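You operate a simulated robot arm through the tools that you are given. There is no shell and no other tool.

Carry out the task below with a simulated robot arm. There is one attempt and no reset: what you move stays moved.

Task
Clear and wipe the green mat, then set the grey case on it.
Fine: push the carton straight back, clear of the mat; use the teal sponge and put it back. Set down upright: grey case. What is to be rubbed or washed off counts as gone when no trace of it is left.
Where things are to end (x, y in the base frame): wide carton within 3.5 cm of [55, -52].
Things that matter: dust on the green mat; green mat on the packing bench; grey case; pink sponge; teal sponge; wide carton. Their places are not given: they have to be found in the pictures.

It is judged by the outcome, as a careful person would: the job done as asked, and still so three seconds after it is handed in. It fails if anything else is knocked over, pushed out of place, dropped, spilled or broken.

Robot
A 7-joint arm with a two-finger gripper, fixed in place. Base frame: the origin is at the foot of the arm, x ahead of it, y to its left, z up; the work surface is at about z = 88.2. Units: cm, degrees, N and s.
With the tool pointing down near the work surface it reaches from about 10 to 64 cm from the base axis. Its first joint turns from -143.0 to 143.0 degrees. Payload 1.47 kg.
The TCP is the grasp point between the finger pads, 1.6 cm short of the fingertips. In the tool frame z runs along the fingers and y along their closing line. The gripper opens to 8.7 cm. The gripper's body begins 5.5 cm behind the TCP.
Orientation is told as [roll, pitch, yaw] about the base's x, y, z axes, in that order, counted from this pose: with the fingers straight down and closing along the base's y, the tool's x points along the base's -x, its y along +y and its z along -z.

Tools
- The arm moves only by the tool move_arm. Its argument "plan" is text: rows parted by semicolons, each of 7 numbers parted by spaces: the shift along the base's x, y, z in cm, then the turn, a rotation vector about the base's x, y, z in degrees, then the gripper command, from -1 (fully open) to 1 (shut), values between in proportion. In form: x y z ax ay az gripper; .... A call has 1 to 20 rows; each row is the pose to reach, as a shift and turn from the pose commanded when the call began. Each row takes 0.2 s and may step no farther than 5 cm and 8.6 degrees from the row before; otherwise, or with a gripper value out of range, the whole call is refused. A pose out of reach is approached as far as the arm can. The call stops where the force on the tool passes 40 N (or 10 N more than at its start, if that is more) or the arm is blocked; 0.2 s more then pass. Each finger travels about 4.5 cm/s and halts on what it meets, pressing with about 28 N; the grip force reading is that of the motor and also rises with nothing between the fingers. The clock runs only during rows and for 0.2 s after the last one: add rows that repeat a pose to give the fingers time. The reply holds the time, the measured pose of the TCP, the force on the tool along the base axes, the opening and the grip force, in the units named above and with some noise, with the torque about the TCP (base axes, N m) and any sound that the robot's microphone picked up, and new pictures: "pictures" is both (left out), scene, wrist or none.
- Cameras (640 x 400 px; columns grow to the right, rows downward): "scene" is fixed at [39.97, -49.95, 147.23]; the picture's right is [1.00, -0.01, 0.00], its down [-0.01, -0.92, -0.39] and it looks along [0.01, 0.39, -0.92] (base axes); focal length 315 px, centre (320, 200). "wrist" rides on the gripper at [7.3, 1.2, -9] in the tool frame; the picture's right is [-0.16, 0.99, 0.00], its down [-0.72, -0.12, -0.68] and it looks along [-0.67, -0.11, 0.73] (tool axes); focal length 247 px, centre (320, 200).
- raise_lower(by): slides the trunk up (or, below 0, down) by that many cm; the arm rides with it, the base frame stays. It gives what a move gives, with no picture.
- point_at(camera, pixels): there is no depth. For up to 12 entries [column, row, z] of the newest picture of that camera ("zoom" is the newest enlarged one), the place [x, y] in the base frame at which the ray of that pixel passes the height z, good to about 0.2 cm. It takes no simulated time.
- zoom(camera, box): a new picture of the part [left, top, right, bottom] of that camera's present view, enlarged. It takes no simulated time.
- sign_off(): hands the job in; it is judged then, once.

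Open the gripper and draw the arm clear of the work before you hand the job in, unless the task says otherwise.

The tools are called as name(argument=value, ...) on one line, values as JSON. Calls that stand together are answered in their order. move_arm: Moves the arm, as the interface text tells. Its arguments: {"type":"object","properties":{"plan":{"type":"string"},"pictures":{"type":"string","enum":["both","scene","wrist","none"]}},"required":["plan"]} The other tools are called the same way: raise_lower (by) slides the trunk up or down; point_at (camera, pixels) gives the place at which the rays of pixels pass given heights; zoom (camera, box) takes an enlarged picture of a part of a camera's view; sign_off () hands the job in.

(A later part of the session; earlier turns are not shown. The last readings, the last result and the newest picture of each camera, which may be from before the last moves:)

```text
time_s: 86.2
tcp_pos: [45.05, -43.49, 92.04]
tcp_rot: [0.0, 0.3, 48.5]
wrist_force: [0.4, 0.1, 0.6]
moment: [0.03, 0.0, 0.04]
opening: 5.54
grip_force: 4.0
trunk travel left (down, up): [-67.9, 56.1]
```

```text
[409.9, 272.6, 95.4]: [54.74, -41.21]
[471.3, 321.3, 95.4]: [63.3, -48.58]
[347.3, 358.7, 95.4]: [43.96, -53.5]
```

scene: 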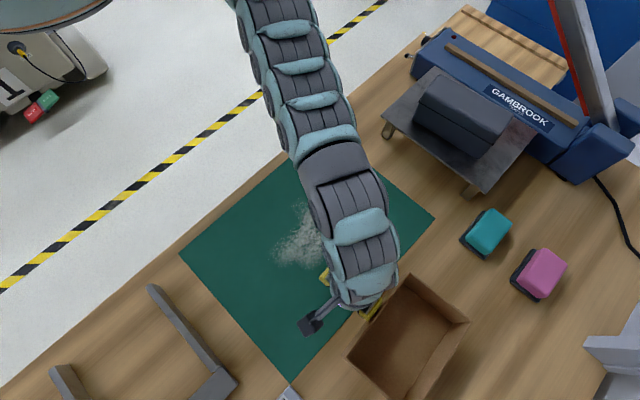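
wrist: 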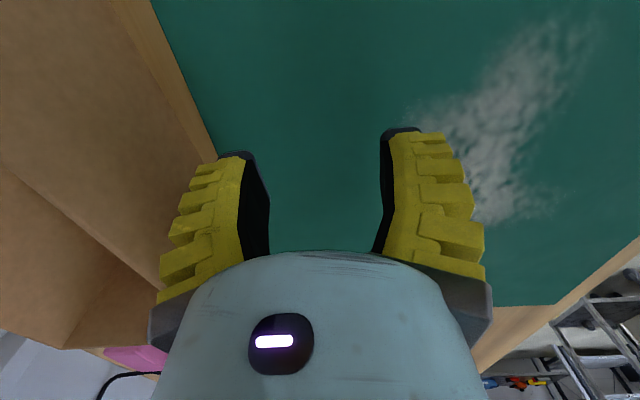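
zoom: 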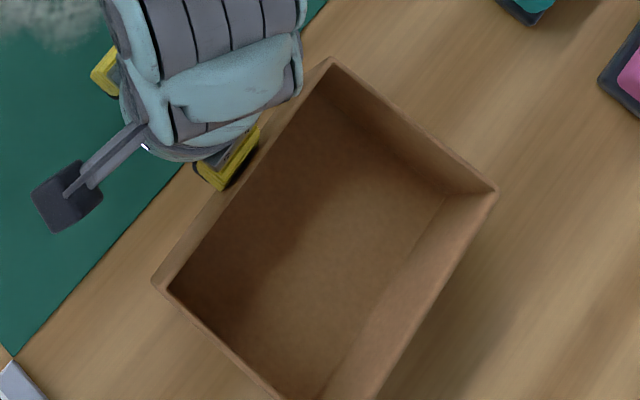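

Centre is (53.6,-51.0); 1.7 cm more along the same line finishes it.

move_arm(plan="0.35 -0.3 0 0 0 0 -0.15; 0.7 -0.6 0 0 0 0 -0.15; 1.0 -0.85 0 0 0 0 -0.15; 1.3 -1.12 0 0 0 0 -0.15; 1.3 -1.12 0 0 0 0 -0.15; 0.5 -0.4 0 0 0 0 -0.15; -1 0.9 0 0 0 0 -0.15; -2.5 2.2 0 0 0 0 -0.15; -2.5 2.2 4 0 0 0 -0.15; -2.5 2.2 8 0 0 0 -0.15; -2.5 2.2 12 0 0 0 -0.3; -2.5 2.2 14 0 0 0 -0.5; -2.5 2.2 14 0 0 0 -0.5")

zoom(camera="scene", box=[320, 250, 490, 400])

```text
time_s: 89.0
tcp_pos: [42.58, -41.38, 106.06]
tcp_rot: [0.0, 0.2, 48.7]
wrist_force: [-0.6, 0.9, 0.4]
moment: [0.0, -0.01, -0.01]
opening: 6.94
grip_force: 2.5
out of reach, approached as far as the arm can: row 3, 4, 5
trunk travel left (down, up): [-67.9, 56.1]
```

scene: 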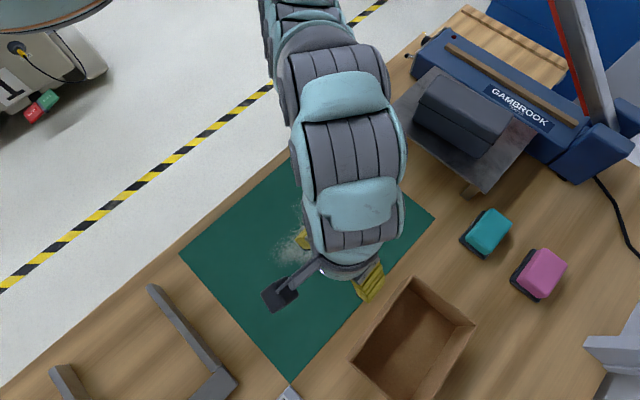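
wrist: 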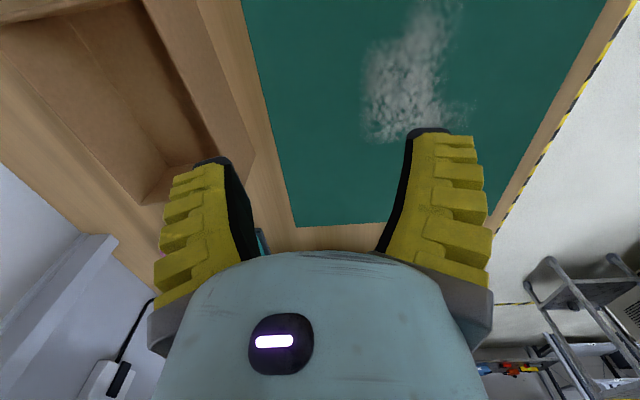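

```text
2.67 times, centred on (405, 325) of scene
```

zoom: 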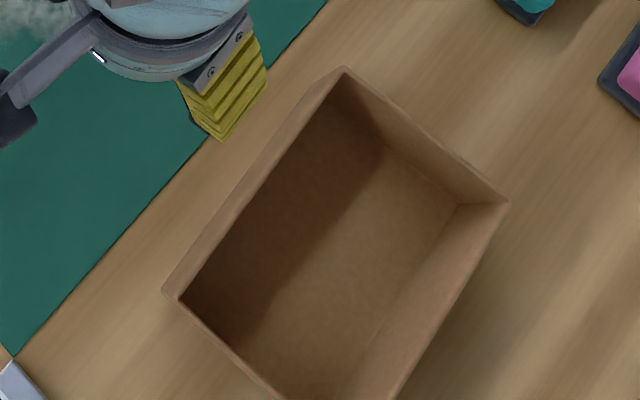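

The carton is now clearly off the mat. I query P1 (414.4,276.3), P2 (475.4,326.1), P4 (352.6,362.5) for the final check.

point_at(camera="scene", pixels=[[414.4, 276.3, 95.4], [475.4, 326.1, 95.4], [352.6, 362.5, 95.4], [346, 356.5, 88.3], [410, 281, 88.3]])

```text
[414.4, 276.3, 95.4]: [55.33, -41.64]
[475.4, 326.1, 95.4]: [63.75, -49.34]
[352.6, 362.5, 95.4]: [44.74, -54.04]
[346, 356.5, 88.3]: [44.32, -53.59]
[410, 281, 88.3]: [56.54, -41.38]
```

Carton centre ≈(54.2,-51.7), 0.9 cm from target and ~3.5 cm clear of the mat. Next the sponge: I open the gripper and test, in air, whether a smaller tilt (~12°) reaches over it at z≈114.

move_arm(plan="3 2 1 0 0 0 -0.6; 6 4 2 0 0 0 -0.8; 9.5 5 3 0 0 0 -1; 13 6.5 4 0 0 0 -1; 16.5 8 5 0 0 0 -1; 20 9.5 6 0 0 0 -1; 23 10 7 0 0 -2 -1; 24 10 8 -2.5 -5.5 -2 -1; 26 9.5 8 -5 -11 -2 -1; 28 9 8 -5 -11 -2 -1; 29 8.7 8 -5 -11 -2 -1; 29 8.7 8 -5 -11 -2 -1")

```text
time_s: 91.6
tcp_pos: [68.9, -31.61, 113.84]
tcp_rot: [-11.6, -3.5, 46.8]
wrist_force: [0.5, -0.4, -0.4]
moment: [-0.01, 0.0, 0.0]
opening: 8.69
grip_force: 0.1
out of reach, approached as far as the arm can: row 7, 10, 11, 12
trunk travel left (down, up): [-67.9, 56.1]
```

scene: 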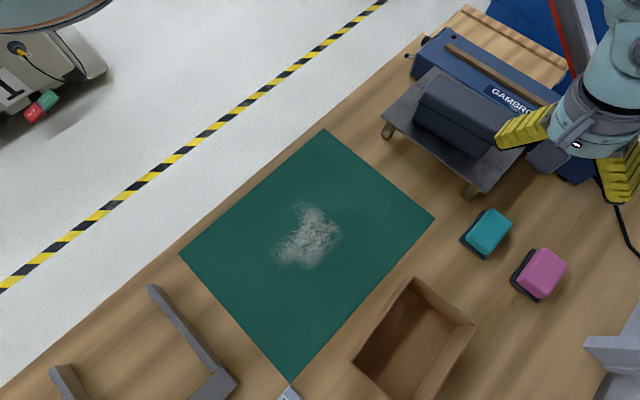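
wrist: 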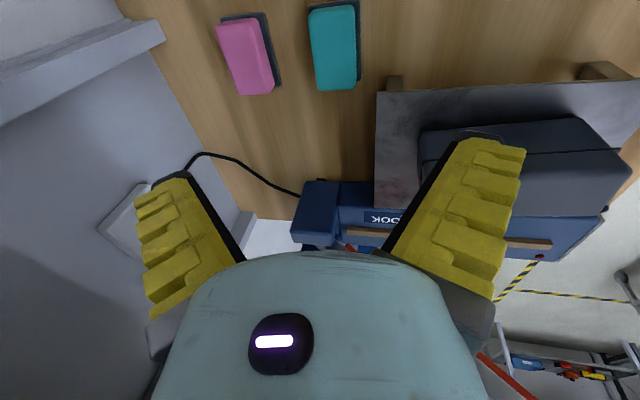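

With 12° tilt the reach stops at r≈75.8, so ~20° is needed. Closing along the sponge's long side (yaw ~136) would keep the finger line level despite that tilt, so I need its exact length: I enlarge this view.

zoom(camera="wrist", box=[280, 0, 390, 100])

zoom(camera="scene", box=[450, 200, 520, 265])

```text
4.00 times, centred on (335, 50) of wrist
```

zoom: 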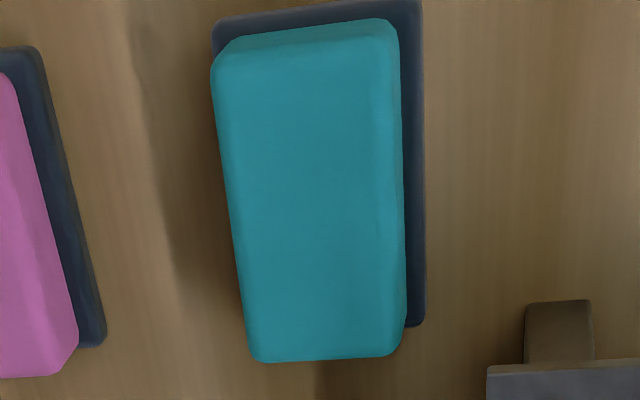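

```text
6.15 times, centred on (485, 232) of scene
```

zoom: 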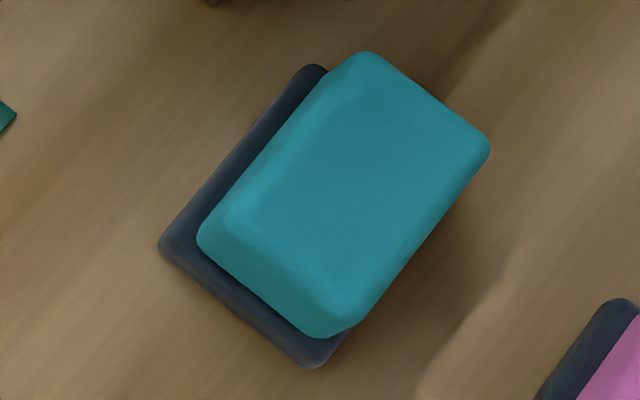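

The block measures about 7.0 x 4.5 cm, centred on its plate at (72.0,-32.7), so an 8.7 cm opening fits its long side. I pull in, level the tool and turn yaw to ~136.5 in air to test that grasp direction.

move_arm(plan="-2 1 0 1.7 3.6 0 -1; -4 2 0 3.4 7.2 0 -1; -6 3 0 5.2 10.9 0 -1; -6 3 0 5.2 10.9 0 -1", pictures="none")

move_arm(plan="0 0 0 0 0 8 -1; 0 0 0 0 0 16 -1; 0 0 0 0 0 24 -1; 0 0 0 0 0 32 -1; 0 0 0 0 0 40 -1; 0 0 0 0 0 48 -1; 0 0 0 0 0 56 -1; 0 0 0 0 0 64 -1; 0 0 0 0 0 72 -1; 0 0 0 0 0 80 -1; 0 0 0 0 0 86 -1; 0 0 0 0 0 90 -1; 0 0 0 0 0 90 -1")

```text
time_s: 92.6
tcp_pos: [62.83, -28.58, 114.03]
tcp_rot: [0.1, 0.2, 46.6]
wrist_force: [0.2, 0.4, -1.2]
moment: [0.02, 0.01, 0.0]
opening: 8.7
grip_force: 0.1
trunk travel left (down, up): [-67.9, 56.1]
```

```text
time_s: 95.4
tcp_pos: [65.44, -29.23, 114.69]
tcp_rot: [-1.4, 1.6, 136.5]
wrist_force: [-0.2, -1.3, 0.7]
moment: [0.05, -0.04, -0.01]
opening: 8.72
grip_force: 0.0
out of reach, approached as far as the arm can: row 10, 11, 12
trunk travel left (down, up): [-67.9, 56.1]
```

scene: 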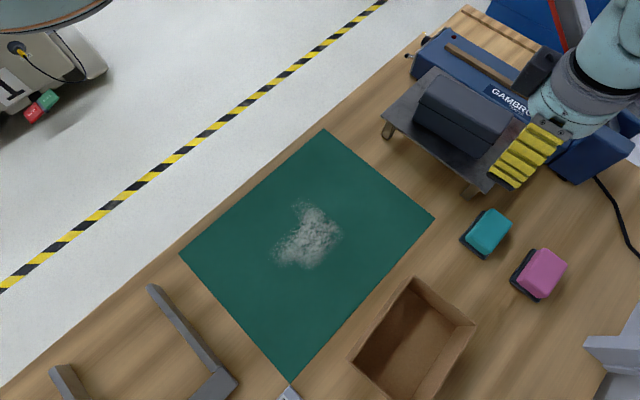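
wrist: 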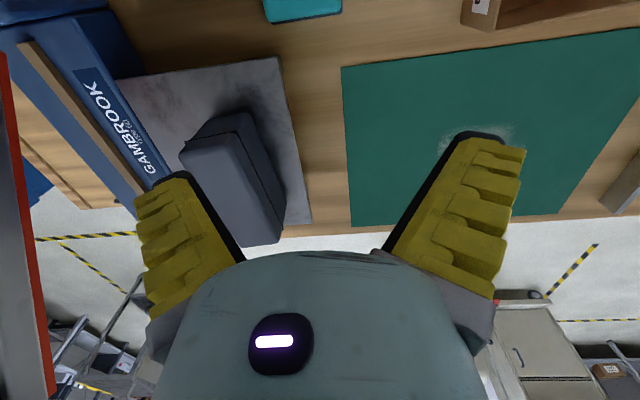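

Row 13 was solved but the arm hadn't settled. I hold one moment and look at where it ends.

move_arm(plan="0 0 0 0 0 0 -1; 0 0 0 0 0 0 -1; 0 0 0 0 0 0 -1", pictures="none")

```text
time_s: 96.2
tcp_pos: [65.52, -29.22, 114.64]
tcp_rot: [-1.5, 1.5, 136.5]
wrist_force: [1.3, -0.1, -0.6]
moment: [-0.03, -0.01, 0.01]
opening: 8.7
grip_force: 0.0
trunk travel left (down, up): [-67.9, 56.1]
```

Settled at yaw 136.5. Now I tilt ~21° outward (along -43.5°, keeping the finger line level) while moving over the sponge at z≈113.

move_arm(plan="0.5 -0.3 0 -3.6 -4 0 -1; 1.2 -0.7 -0.3 -7.2 -8 0 -1; 2.2 -1.4 -0.6 -10.8 -12 0 -1; 3.6 -2.1 -1 -14.4 -15.6 0 -1; 5.2 -2.9 -1.2 -14.4 -15.6 0 -1; 6.5 -3.5 -1.5 -14.4 -15.6 0 -1; 6.5 -3.5 -1.5 -14.4 -15.6 0 -1")

```text
time_s: 97.8
tcp_pos: [69.38, -32.04, 112.28]
tcp_rot: [-0.3, 21.5, 136.7]
wrist_force: [0.4, 0.3, 0.5]
moment: [0.0, -0.04, 0.0]
opening: 8.68
grip_force: 0.0
trunk travel left (down, up): [-67.9, 56.1]
```

scene: 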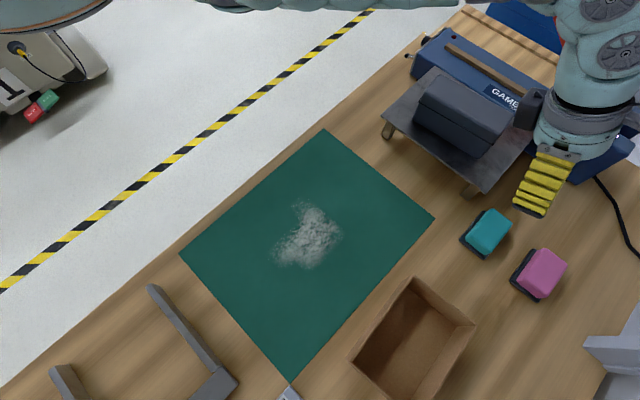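
wrist: 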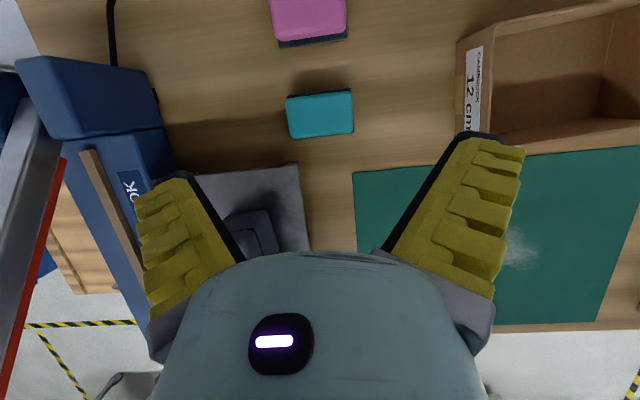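

No flags: TCP (69.4,-32.0,112.3), tilt 21.5° with the finger line level (yaw 136.7). Before descending I check the clearances to the tray and case next to the sponge by triangulating the tray's near corner (scene (485,194), wrist (297,164)) and the case.

zoom(camera="wrist", box=[180, 70, 380, 260])

point_at(camera="scene", pixels=[[485.2, 194, 92], [485.2, 194, 94], [485.2, 194, 96], [485.2, 194, 98], [538, 132, 94], [538, 132, 96], [380.8, 116, 94], [380.8, 116, 96], [435.2, 66, 96]])

point_at(camera="wrist", pixels=[[297, 164, 92], [297, 164, 94], [297, 164, 96], [297, 164, 98]])

```text
2.11 times, centred on (280, 165) of wrist
```

zoom: 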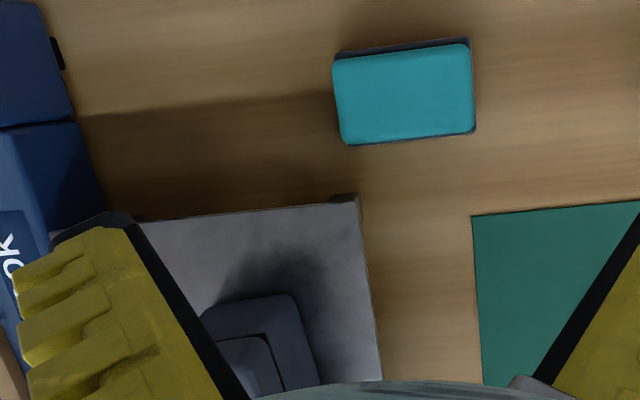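

```text
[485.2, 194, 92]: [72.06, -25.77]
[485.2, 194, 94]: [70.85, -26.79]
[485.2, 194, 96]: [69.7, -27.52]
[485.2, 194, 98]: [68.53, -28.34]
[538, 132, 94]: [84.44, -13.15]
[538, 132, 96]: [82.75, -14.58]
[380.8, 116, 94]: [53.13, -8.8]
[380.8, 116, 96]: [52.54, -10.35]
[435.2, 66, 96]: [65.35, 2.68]
```

```text
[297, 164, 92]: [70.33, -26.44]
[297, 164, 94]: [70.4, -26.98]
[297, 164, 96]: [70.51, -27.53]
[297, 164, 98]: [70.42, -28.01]
```

The tray's near corner is at (70.45,-27.1), top z≈94.7; the tool should clear it by ~2 cm. I check the case's corners too.

point_at(camera="scene", pixels=[[480, 159, 94.7], [412.8, 121.2, 94.7], [414, 101, 98], [494, 144.5, 98], [414, 101, 100], [494, 144.5, 100], [513, 116, 100], [513, 116, 103], [428, 74, 103]])

zoom(camera="scene", box=[400, 60, 540, 200])

```text
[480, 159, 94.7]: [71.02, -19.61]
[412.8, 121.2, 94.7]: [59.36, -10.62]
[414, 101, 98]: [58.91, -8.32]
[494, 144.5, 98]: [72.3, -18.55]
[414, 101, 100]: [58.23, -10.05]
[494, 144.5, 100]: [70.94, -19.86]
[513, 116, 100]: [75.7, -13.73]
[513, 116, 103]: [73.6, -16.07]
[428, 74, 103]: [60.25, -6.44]
```

```text
2.86 times, centred on (470, 130) of scene
```

zoom: 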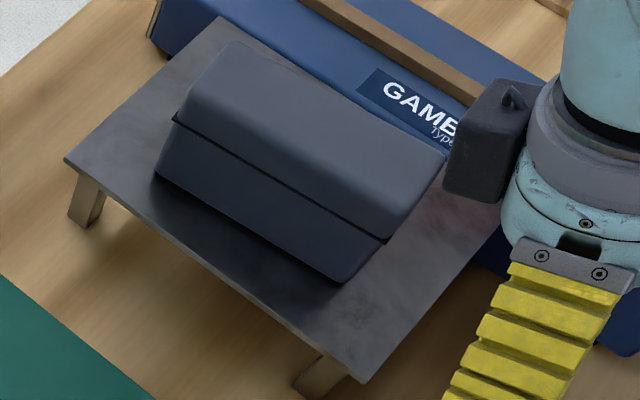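

The case's near corner is at (71.0,-19.6), also clear. I refine the sponge's orientation and centre from this nearly overhead wrist view.

zoom(camera="wrist", box=[270, 75, 370, 150])

```text
5.33 times, centred on (320, 112) of wrist
```

zoom: 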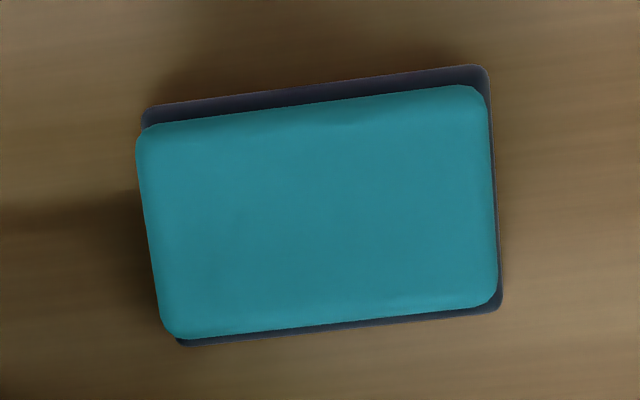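

I query the plate corners at z≈88.6 and the teal outline at z≈91.

point_at(camera="wrist", pixels=[[286.6, 95.1, 88.6], [351.3, 87.0, 88.6], [354.3, 132.3, 88.6], [293.4, 139.2, 88.6], [285.7, 99.8, 91.2], [351, 91, 91.2], [353.4, 130.8, 91.2], [290.9, 137.3, 91.2]])

```text
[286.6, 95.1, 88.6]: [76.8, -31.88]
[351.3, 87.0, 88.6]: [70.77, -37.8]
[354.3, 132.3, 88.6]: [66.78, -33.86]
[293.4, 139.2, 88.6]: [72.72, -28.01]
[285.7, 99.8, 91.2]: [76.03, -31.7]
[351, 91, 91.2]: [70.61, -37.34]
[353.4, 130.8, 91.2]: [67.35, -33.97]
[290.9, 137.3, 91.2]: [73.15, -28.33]
```

Plate centre (71.85,-32.85), long axis at 44.7°, teal length ~7.6 cm. I shift over it, trim yaw by -2°, then lower the trunk part-way (13 cm) and look again.

move_arm(plan="1 -0.3 0 0 0 -1 -1; 2.5 -0.8 0 0 0 -2 -1; 2.5 -0.8 0 0 0 -2 -1", pictures="none")

raise_lower(by=-13)

move_arm(plan="0 0 0 0 0 0 -1")

```text
time_s: 98.6
tcp_pos: [71.88, -33.06, 112.31]
tcp_rot: [-0.2, 21.4, 134.6]
wrist_force: [0.4, 0.3, -0.3]
moment: [-0.01, 0.01, -0.01]
opening: 8.72
grip_force: 0.0
trunk travel left (down, up): [-67.9, 56.1]
```

```text
time_s: 100.2
tcp_pos: [71.84, -33.11, 99.29]
tcp_rot: [-0.2, 21.4, 134.6]
wrist_force: [-0.7, 0.0, 0.0]
moment: [-0.02, 0.02, -0.01]
opening: 8.69
grip_force: 0.1
trunk travel left (down, up): [-54.9, 69.1]
```

```text
time_s: 100.6
tcp_pos: [71.88, -33.09, 99.36]
tcp_rot: [-0.3, 21.3, 134.6]
wrist_force: [0.2, -0.6, -0.3]
moment: [-0.01, 0.0, 0.01]
opening: 8.68
grip_force: 0.0
trunk travel left (down, up): [-54.9, 69.1]
```

scene: 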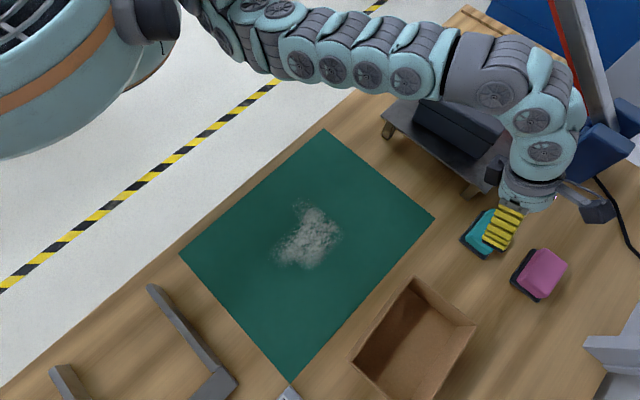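
wrist: 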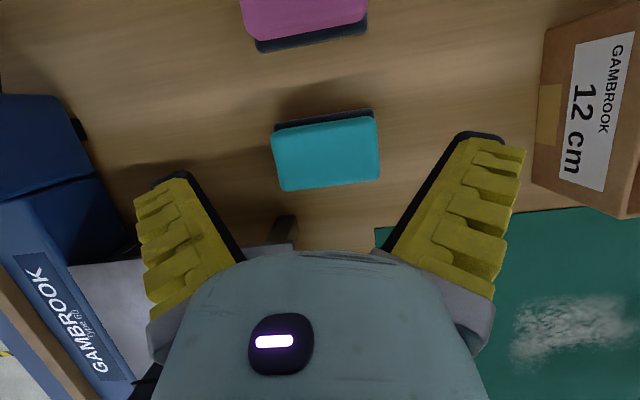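

Descending looks good; the sponge is centred near (326,150) in the wrist view. I verify its centre relative to the TCP from this closer view.

zoom(camera="wrist", box=[250, 90, 400, 210])

```text
3.33 times, centred on (325, 150) of wrist
```

zoom: 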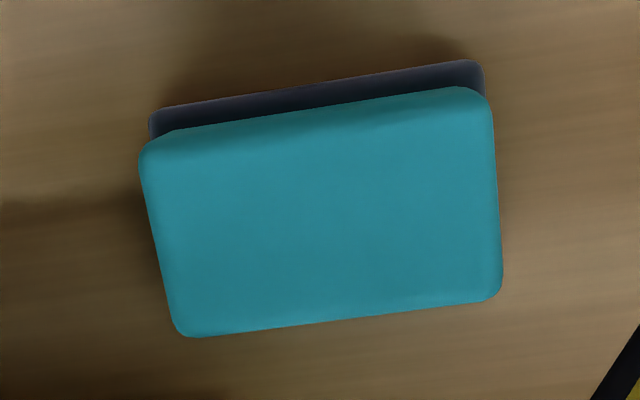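

I query the teal outline corners (270.9,135), (376.1,120), (379.7,177), (283,190.5) at z≈91.5 and 90.

point_at(camera="wrist", pixels=[[270.9, 135, 91.5], [376.1, 120, 91.5], [379.7, 177, 91.5], [283, 190.5, 91.5], [270.9, 135, 90], [376.1, 120, 90], [379.7, 177, 90], [283, 190.5, 90], [272, 124, 88.8], [375, 110, 88.8]])

```text
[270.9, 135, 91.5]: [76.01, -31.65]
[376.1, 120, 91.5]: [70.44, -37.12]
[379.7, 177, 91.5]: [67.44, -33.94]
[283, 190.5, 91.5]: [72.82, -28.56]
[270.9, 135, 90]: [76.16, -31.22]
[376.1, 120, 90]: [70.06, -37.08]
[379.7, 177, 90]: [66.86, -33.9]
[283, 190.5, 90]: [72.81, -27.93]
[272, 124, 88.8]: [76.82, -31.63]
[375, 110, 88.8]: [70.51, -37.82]
```

Sponge centre (71.7,-32.8) is aligned with the closing line to 0.1 cm. I trim (-0.2,+0.25) and lower the trunk the last 7.5 cm to z≈91.85.

move_arm(plan="-0.2 0.25 0 0 0 0 -1; -0.2 0.25 0 0 0 0 -1", pictures="none")

raise_lower(by=-7.5)

move_arm(plan="0 0 0 0 0 0 -1")

```text
time_s: 101.2
tcp_pos: [71.65, -33.01, 99.24]
tcp_rot: [-0.1, 21.6, 134.5]
wrist_force: [0.4, -0.6, 0.3]
moment: [-0.02, 0.01, 0.01]
opening: 8.7
grip_force: 0.1
trunk travel left (down, up): [-54.9, 69.1]
```

```text
time_s: 102.3
tcp_pos: [71.73, -32.84, 91.87]
tcp_rot: [-0.2, 21.5, 134.6]
wrist_force: [0.6, 0.4, -0.2]
moment: [-0.03, 0.02, 0.0]
opening: 8.68
grip_force: 0.0
trunk travel left (down, up): [-47.4, 76.6]
```

```text
time_s: 102.7
tcp_pos: [71.8, -32.84, 91.9]
tcp_rot: [-0.2, 21.4, 134.5]
wrist_force: [-0.4, 0.3, 0.2]
moment: [0.02, -0.01, 0.01]
opening: 8.72
grip_force: 0.0
trunk travel left (down, up): [-47.4, 76.6]
```

scene: 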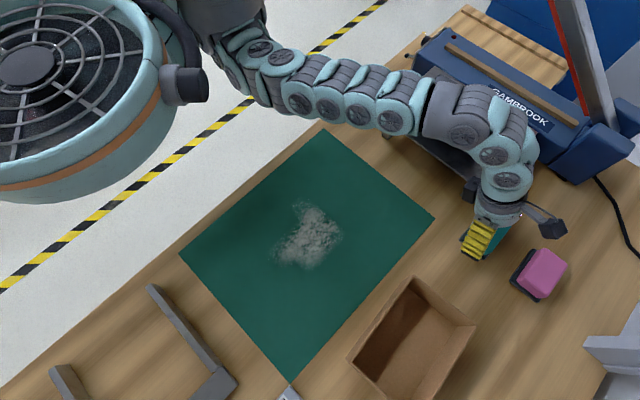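
wrist: 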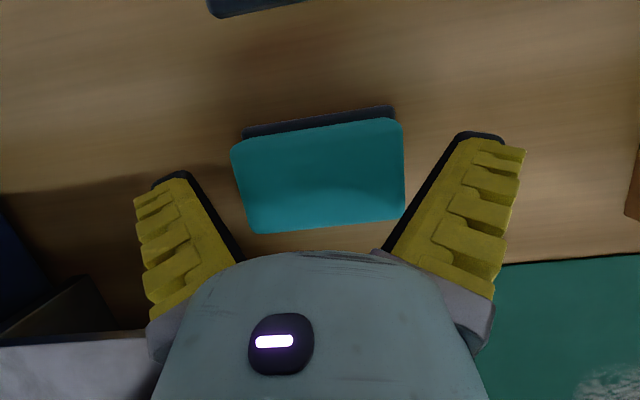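

The fingers straddle the teal block. I close the gripper on it.

move_arm(plan="0 0 0 0 0 0 1; 0 0 0 0 0 0 1; 0 0 0 0 0 0 1; 0 0 0 0 0 0 1; 0 0 0 0 0 0 1")

```text
time_s: 103.9
tcp_pos: [71.74, -32.7, 91.97]
tcp_rot: [-0.3, 21.4, 134.6]
wrist_force: [-0.8, 0.3, 0.3]
moment: [0.02, -0.03, 0.01]
opening: 7.51
grip_force: 28.0
trunk travel left (down, up): [-47.4, 76.6]
```

scene: 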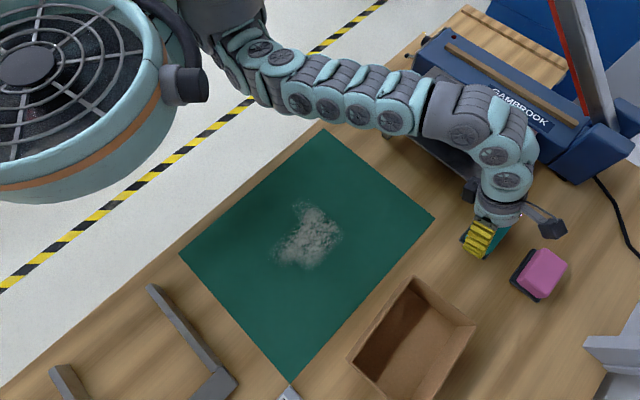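
wrist: 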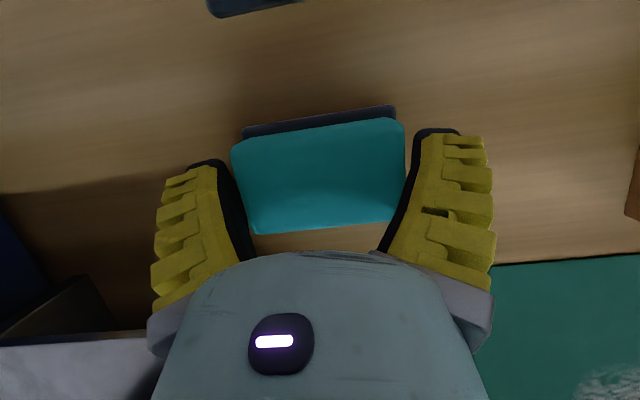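

Gripped: opening 7.5 cm at 28 N. I lift with the trunk 8 cm and see whether the plate stays.

raise_lower(by=8)

move_arm(plan="0 0 0 0 0 0 1")

zoom(camera="scene", box=[430, 170, 570, 310])

```text
time_s: 105.1
tcp_pos: [71.65, -32.87, 99.75]
tcp_rot: [-0.1, 21.5, 134.6]
wrist_force: [-0.1, 0.1, 0.4]
moment: [0.01, -0.01, 0.01]
opening: 0.0
grip_force: 27.8
trunk travel left (down, up): [-55.4, 68.6]
```

```text
time_s: 105.5
tcp_pos: [71.68, -32.95, 99.79]
tcp_rot: [-0.1, 21.4, 134.7]
wrist_force: [-0.6, -0.9, -0.2]
moment: [0.0, 0.01, 0.01]
opening: 0.02
grip_force: 28.0
trunk travel left (down, up): [-55.4, 68.6]
```

scene: 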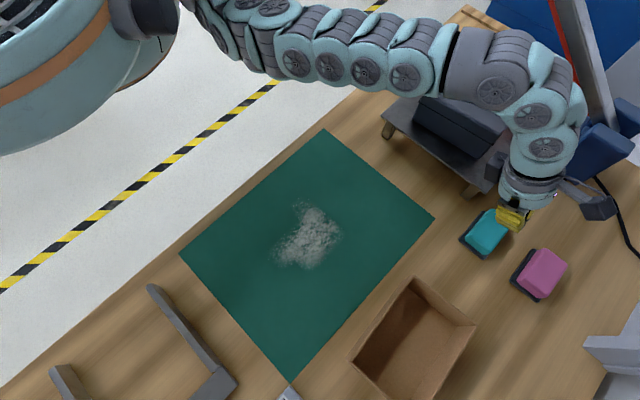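
wrist: 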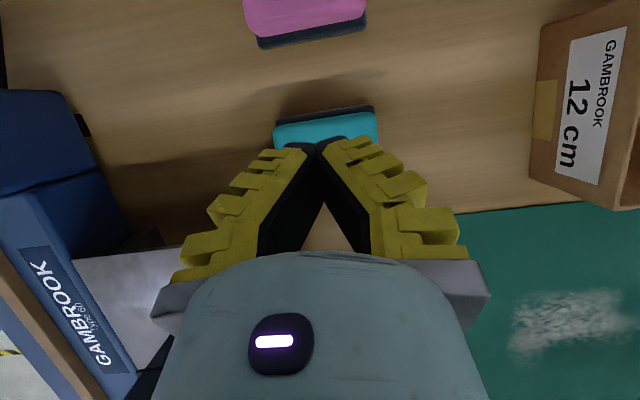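

```text
2.86 times, centred on (500, 240) of scene
```

zoom: 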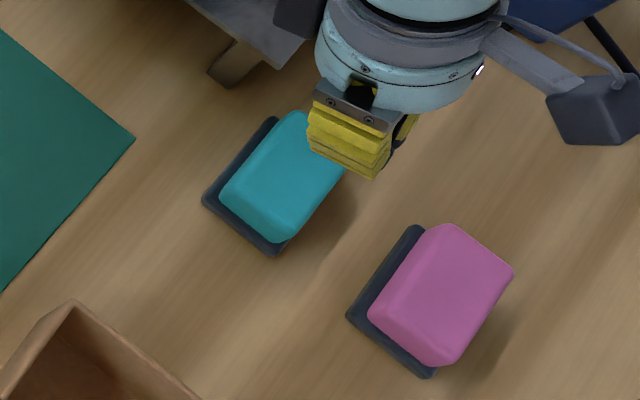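

The sponge slipped out: the fingers were only on its bevelled top, and it stays on its plate. I look closely at the dark layer's thickness on both sponges before regrasping lower.

zoom(camera="wrist", box=[230, 0, 400, 150])

zoom(camera="scene", box=[505, 240, 575, 305])

```text
2.67 times, centred on (315, 75) of wrist
```

zoom: 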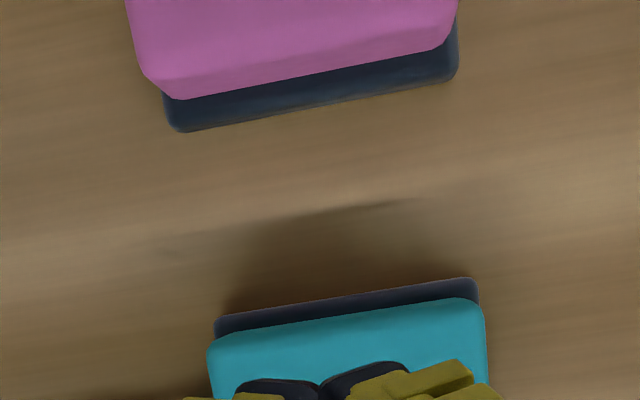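

```text
6.15 times, centred on (540, 272) of scene
```

zoom: 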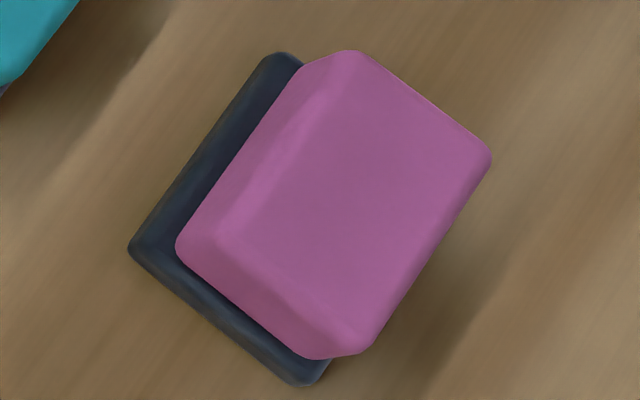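

The teal block's sides taper, so I need the pads deeper on it. First I check in place (z≈99.8) how far the tilt can be reduced at this spot, opening the gripper meanwhile.

move_arm(plan="0 0 0 1.4 1.4 0 -1; 0 0 0 2.8 2.8 0 -1; 0 0 0 4.2 4.2 0 -1; 0 0 0 5.6 5.6 0 -1; 0 0 0 7 7 0 -1; 0 0 0 8.4 8.4 0 -1; 0 0 0 9.8 9.8 0 -1; 0 0 0 9.8 9.8 0 -1")

```text
time_s: 107.3
tcp_pos: [67.06, -31.85, 99.81]
tcp_rot: [-0.2, 7.5, 134.6]
wrist_force: [-0.1, 0.1, -0.2]
moment: [0.01, -0.01, 0.02]
opening: 8.7
grip_force: 0.1
out of reach, approached as far as the arm can: row 2, 3, 4, 5, 6, 7, 8
trunk travel left (down, up): [-55.4, 68.6]
```

scene: 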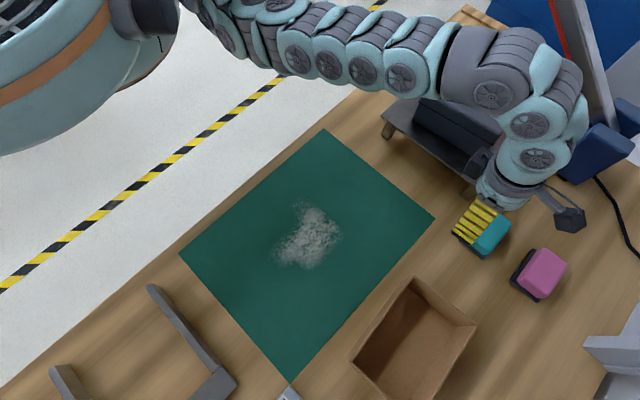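
wrist: 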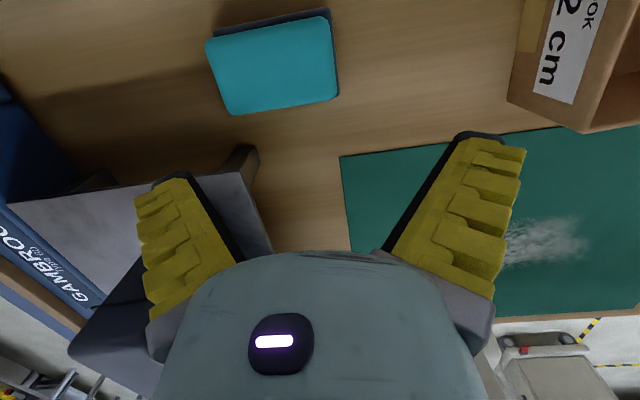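

Tilt must stay near 20° at this trunk height (row 2 flagged). The sponge is still seated on its plate at (270,65); I zoom on it to judge its profile.

zoom(camera="wrist", box=[190, 0, 350, 125])

zoom(camera="scene", box=[445, 195, 575, 310])

```text
3.20 times, centred on (270, 62) of wrist
```

zoom: 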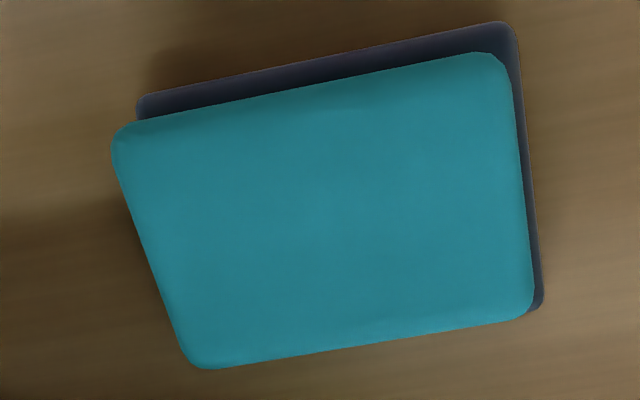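

```text
3.48 times, centred on (510, 252) of scene
```

zoom: 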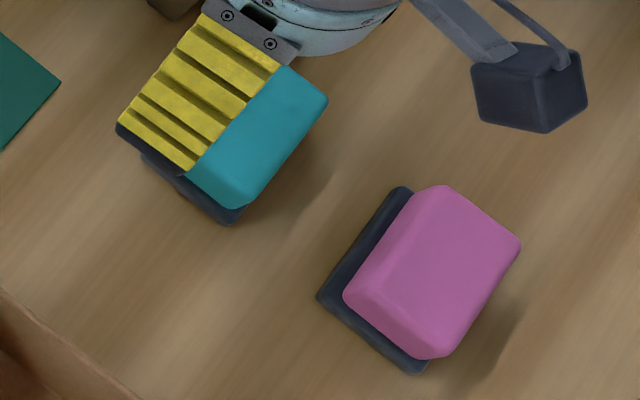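

From the edge geometry the dark slab is ~1 cm thick (top ≈89.2) and the teal foam runs 89.2-92. I'll regrasp ~0.45 cm lower: back over the sponge with 20.5° tilt at the same centre first.

move_arm(plan="1.2 -0.3 0 -3 -3 0 -1; 2.5 -0.6 0 -6 -6 0 -1; 3.8 -0.9 0 -9.3 -9.3 0 -1; 4.7 -1.05 0 -9.3 -9.3 0 -1; 4.7 -1.05 0 -9.3 -9.3 0 -1")

```text
time_s: 108.5
tcp_pos: [71.66, -32.96, 99.74]
tcp_rot: [-0.2, 20.7, 134.5]
wrist_force: [0.0, -0.2, -0.4]
moment: [0.02, -0.03, -0.02]
opening: 8.69
grip_force: 0.1
trunk travel left (down, up): [-55.4, 68.6]
```

scene: 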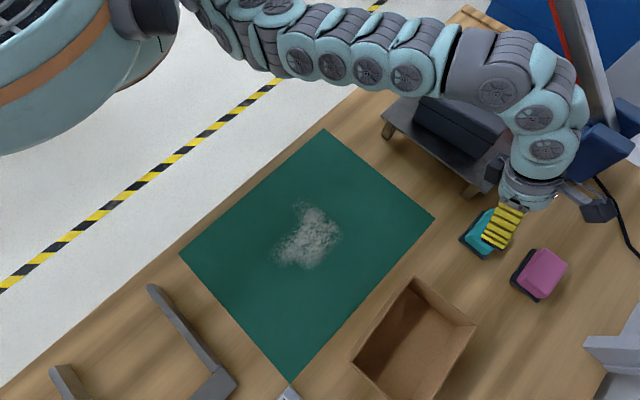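
wrist: 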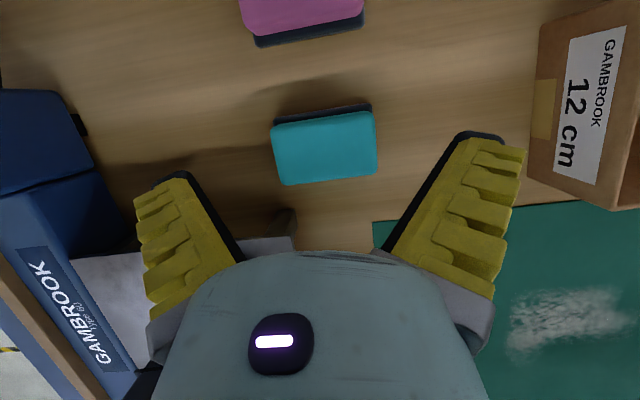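

I re-measure the teal outline in this view to be sure it hasn't shifted.

zoom(camera="wrist", box=[250, 85, 400, 205])

```text
3.33 times, centred on (325, 145) of wrist
```

zoom: 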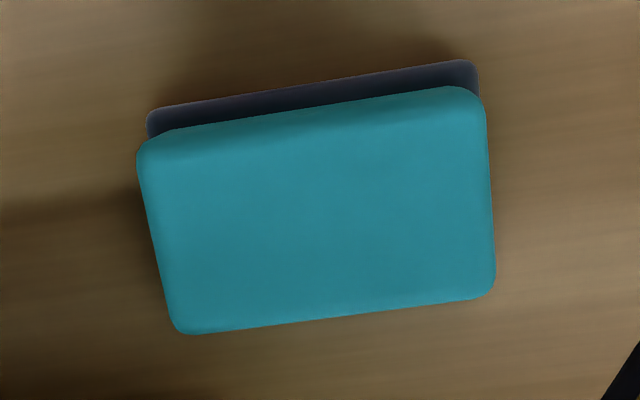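

Same outline as before; I query its corners.

point_at(camera="wrist", pixels=[[270, 130, 91.5], [374.5, 114.4, 91.5], [378.2, 170.5, 91.5], [282.4, 184.9, 91.5]])

```text
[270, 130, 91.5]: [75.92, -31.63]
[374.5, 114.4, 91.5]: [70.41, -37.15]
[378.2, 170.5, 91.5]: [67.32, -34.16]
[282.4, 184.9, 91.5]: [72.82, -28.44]
```

Unchanged: centre (71.6,-32.85), aligned with the TCP. I lower 8.35 cm to z≈91.4 and close.

raise_lower(by=-8.35)

move_arm(plan="0 0 0 0 0 0 -0.6; 0 0 0 0 0 0 0; 0 0 0 0 0 0 1; 0 0 0 0 0 0 1; 0 0 0 0 0 0 1; 0 0 0 0 0 0 1; 0 0 0 0 0 0 1")

```text
time_s: 109.7
tcp_pos: [71.68, -33.06, 91.47]
tcp_rot: [-0.3, 20.7, 134.6]
wrist_force: [-0.4, -0.7, -0.6]
moment: [0.01, 0.03, 0.01]
opening: 8.71
grip_force: 0.1
trunk travel left (down, up): [-47.1, 77.0]
```

```text
time_s: 111.3
tcp_pos: [71.63, -32.98, 91.46]
tcp_rot: [-0.2, 20.7, 134.7]
wrist_force: [0.3, 0.1, 0.6]
moment: [0.0, 0.01, 0.0]
opening: 7.86
grip_force: 28.3
trunk travel left (down, up): [-47.1, 77.0]
```

scene: 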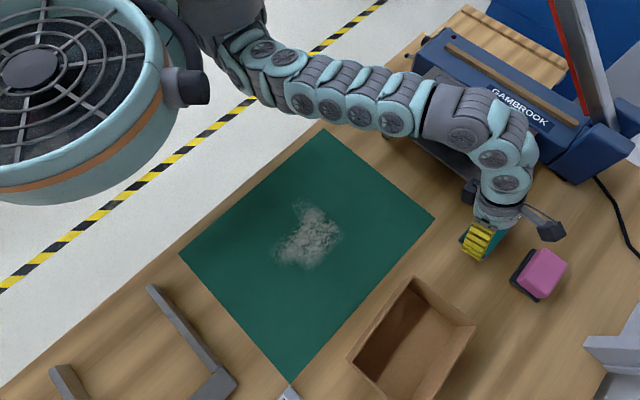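
wrist: 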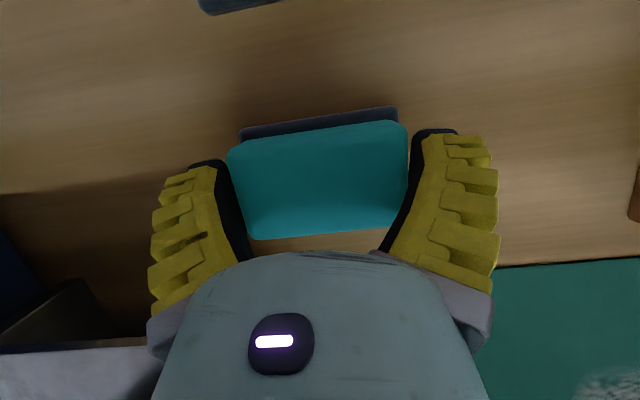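

Grip closed at 7.86 cm. I lift just 1.2 cm with the arm, slowly, and check whether the opening holds.

move_arm(plan="0 0 0.2 0 0 0 1; 0 0 0.4 0 0 0 1; 0 0 0.6 0 0 0 1; 0 0 0.8 0 0 0 1; 0 0 1 0 0 0 1; 0 0 1.2 0 0 0 1; 0 0 1.2 0 0 0 1")

```text
time_s: 112.9
tcp_pos: [71.7, -33.02, 92.52]
tcp_rot: [-0.2, 20.6, 134.6]
wrist_force: [0.2, -0.3, -1.0]
moment: [-0.03, -0.01, 0.0]
opening: 7.89
grip_force: 27.7
trunk travel left (down, up): [-47.1, 77.0]
```

scene: 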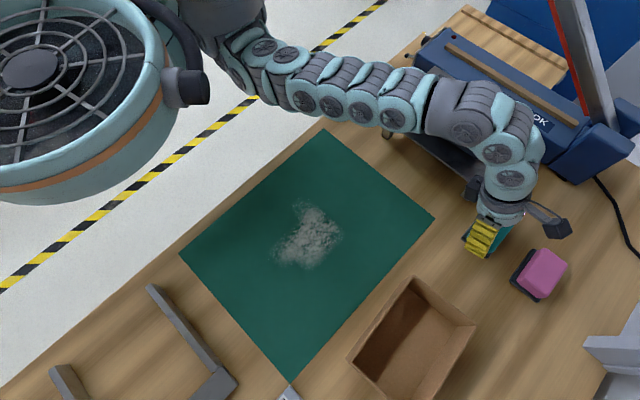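
wrist: 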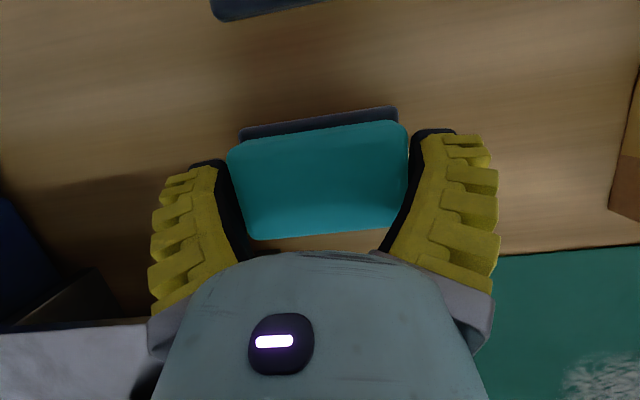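

The opening holds at 7.89 and both teal and dark layer keep their place in the grip, so the dark layer belongs to the sponge. I lift further with the trunk and look.

raise_lower(by=8)

move_arm(plan="0 0 0 0 0 0 1")

zoom(camera="scene", box=[430, 170, 570, 310])

```text
time_s: 114.1
tcp_pos: [71.55, -32.91, 100.53]
tcp_rot: [-0.2, 20.7, 134.5]
wrist_force: [0.8, 0.3, -0.2]
moment: [-0.01, 0.01, 0.02]
opening: 7.85
grip_force: 27.4
trunk travel left (down, up): [-55.1, 69.0]
```

```text
time_s: 114.5
tcp_pos: [71.66, -33.02, 100.57]
tcp_rot: [-0.1, 20.7, 134.5]
wrist_force: [-0.7, -0.1, -0.5]
moment: [0.01, 0.01, 0.02]
opening: 7.86
grip_force: 28.1
trunk travel left (down, up): [-55.1, 69.0]
```

scene: 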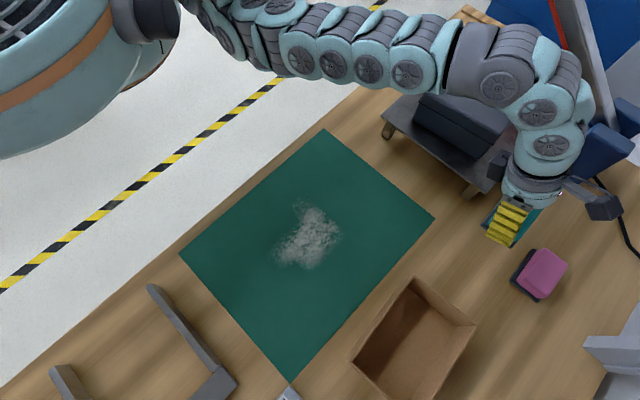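
wrist: 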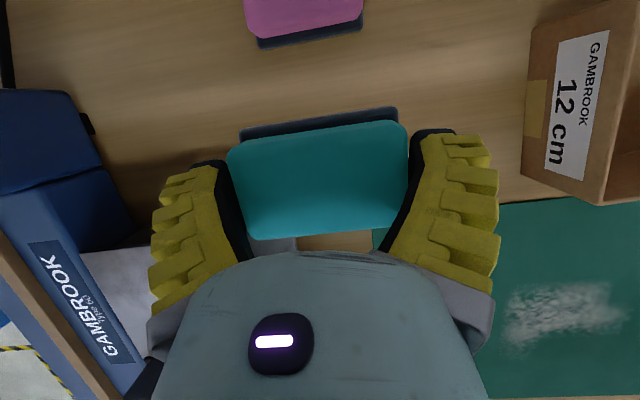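

```text
2.86 times, centred on (500, 240) of scene
```

zoom: 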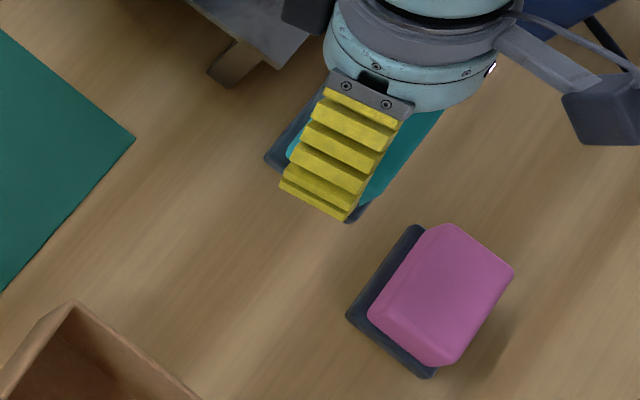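

The whole sponge (teal top with its dark wiping base) is in the grip. I raise the trunk 20 cm, then carry it inward over the mat, turning yaw by about -40° on the way to stay off the joint limit.

raise_lower(by=20)

move_arm(plan="-3 0 -2 0 0 -6 1; -6 0 -4 0 0 -12 1; -9 0 -6 0 0 -18 1; -12 0 -8 0 0 -24 1; -15 0 -10 0 0 -30 1; -18 0 -12 0 0 -36 1; -21 0 -14 0 0 -40 1; -24 0 -16 0 0 -40 1; -24 0 -16 0 0 -40 1")

```text
time_s: 116.0
tcp_pos: [71.16, -32.62, 114.43]
tcp_rot: [0.0, 18.8, 134.6]
wrist_force: [-0.4, 1.5, -4.3]
moment: [0.08, -0.09, -0.04]
opening: 7.83
grip_force: 28.1
trunk travel left (down, up): [-70.0, 54.0]
stopped: the force on the tool passed its limit at 51 N (the readings are from after the stop); the commanded pose is now the measured one
```

```text
time_s: 118.0
tcp_pos: [51.29, -36.97, 94.28]
tcp_rot: [-0.1, 19.1, 94.6]
wrist_force: [0.3, -0.9, -0.4]
moment: [0.01, 0.0, 0.01]
opening: 7.83
grip_force: 28.2
out of reach, approached as far as the arm can: row 3, 4, 5, 6, 7, 8, 9
trunk travel left (down, up): [-70.0, 54.0]
```

scene: 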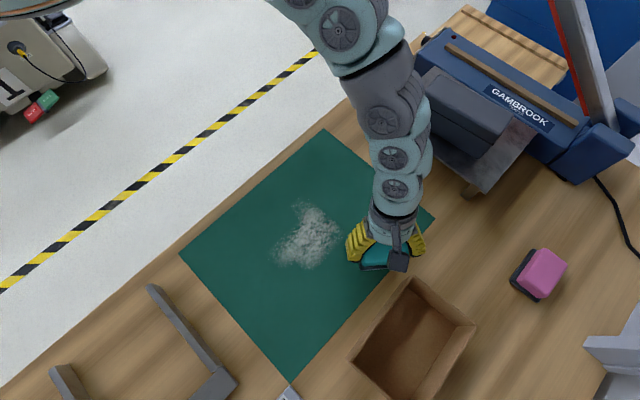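
wrist: 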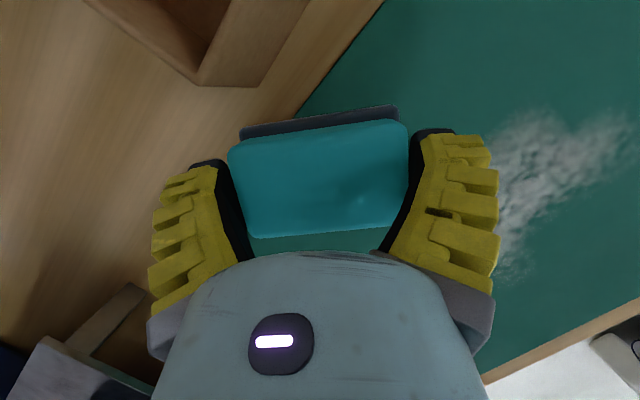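

The trunk raise bumped something overhead (stopped at 51 N, TCP then at z≈114, x≈71) - I'll stay low out there from now on; nothing in the scene has moved and the sponge is still held. Now at (51.3,-37,94.3) over the mat; I turn yaw further to ~50 with a small rise, and edge inward.

move_arm(plan="0 0.5 1 0 0 -8 1; -0.5 1 2 0 0 -16 1; -1 1.5 3 0 0 -24 1; -1.5 2 3 0 0 -32 1; -2 2 3 0 0 -40 1; -3 2.5 3 0 0 -45 1; -5 3 3 0 0 -45 1; -7 3.5 3 0 0 -45 1; -7 3.5 3 0 0 -45 1")

```text
time_s: 120.0
tcp_pos: [46.37, -35.82, 95.06]
tcp_rot: [-0.1, 19.0, 49.6]
wrist_force: [-0.3, -0.3, -0.4]
moment: [-0.01, -0.03, 0.01]
opening: 7.81
grip_force: 27.9
out of reach, approached as far as the arm can: row 2, 3, 4, 5, 6, 7, 8, 9
trunk travel left (down, up): [-70.0, 54.0]
```

scene: 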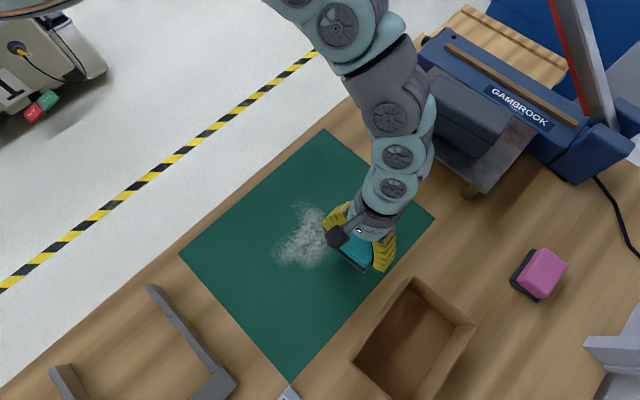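
wrist: 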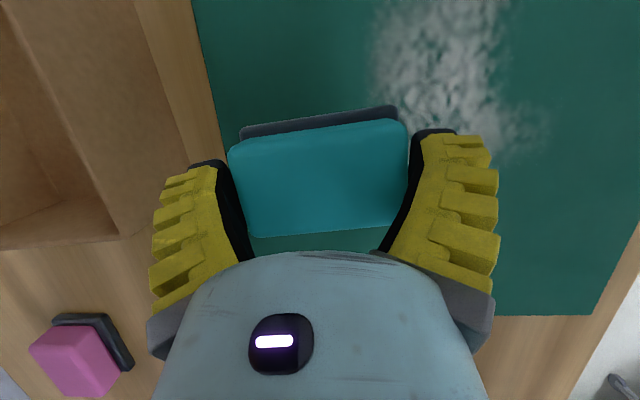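

The arm is folded too tightly for positions further in. I raise the trunk 12 cm (free space above here), then lower the arm and move inward over the dust.

raise_lower(by=12)

move_arm(plan="0 0 -3 0 0 0 1; 0 0 -6 0 0 0 1; -1.5 0.5 -8 0 0 0 1; -3 1 -10 0 0 0 1; -5 1.5 -10 0 0 0 1; -7 2 -10 0 0 0 1; -7 2 -10 0 0 0 1")

```text
time_s: 121.5
tcp_pos: [46.31, -35.66, 107.07]
tcp_rot: [-0.1, 19.2, 49.8]
wrist_force: [-0.4, 0.4, -0.9]
moment: [-0.01, 0.03, 0.0]
opening: 7.74
grip_force: 28.3
trunk travel left (down, up): [-82.0, 42.0]
```

```text
time_s: 123.1
tcp_pos: [39.29, -33.89, 97.19]
tcp_rot: [-0.1, 19.1, 49.6]
wrist_force: [0.0, -0.7, -0.1]
moment: [0.02, -0.02, 0.0]
opening: 7.77
grip_force: 28.1
trunk travel left (down, up): [-82.0, 42.0]
```

scene: 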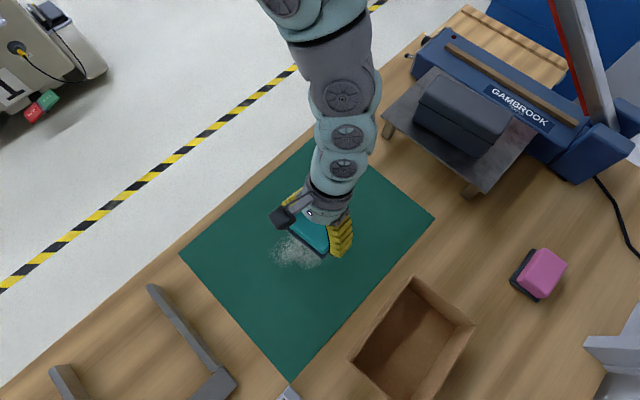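
wrist: 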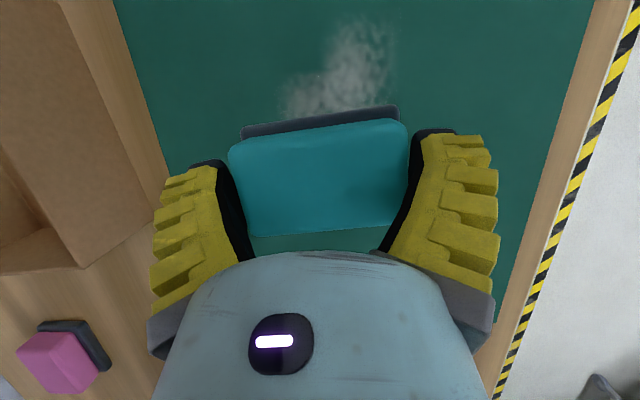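

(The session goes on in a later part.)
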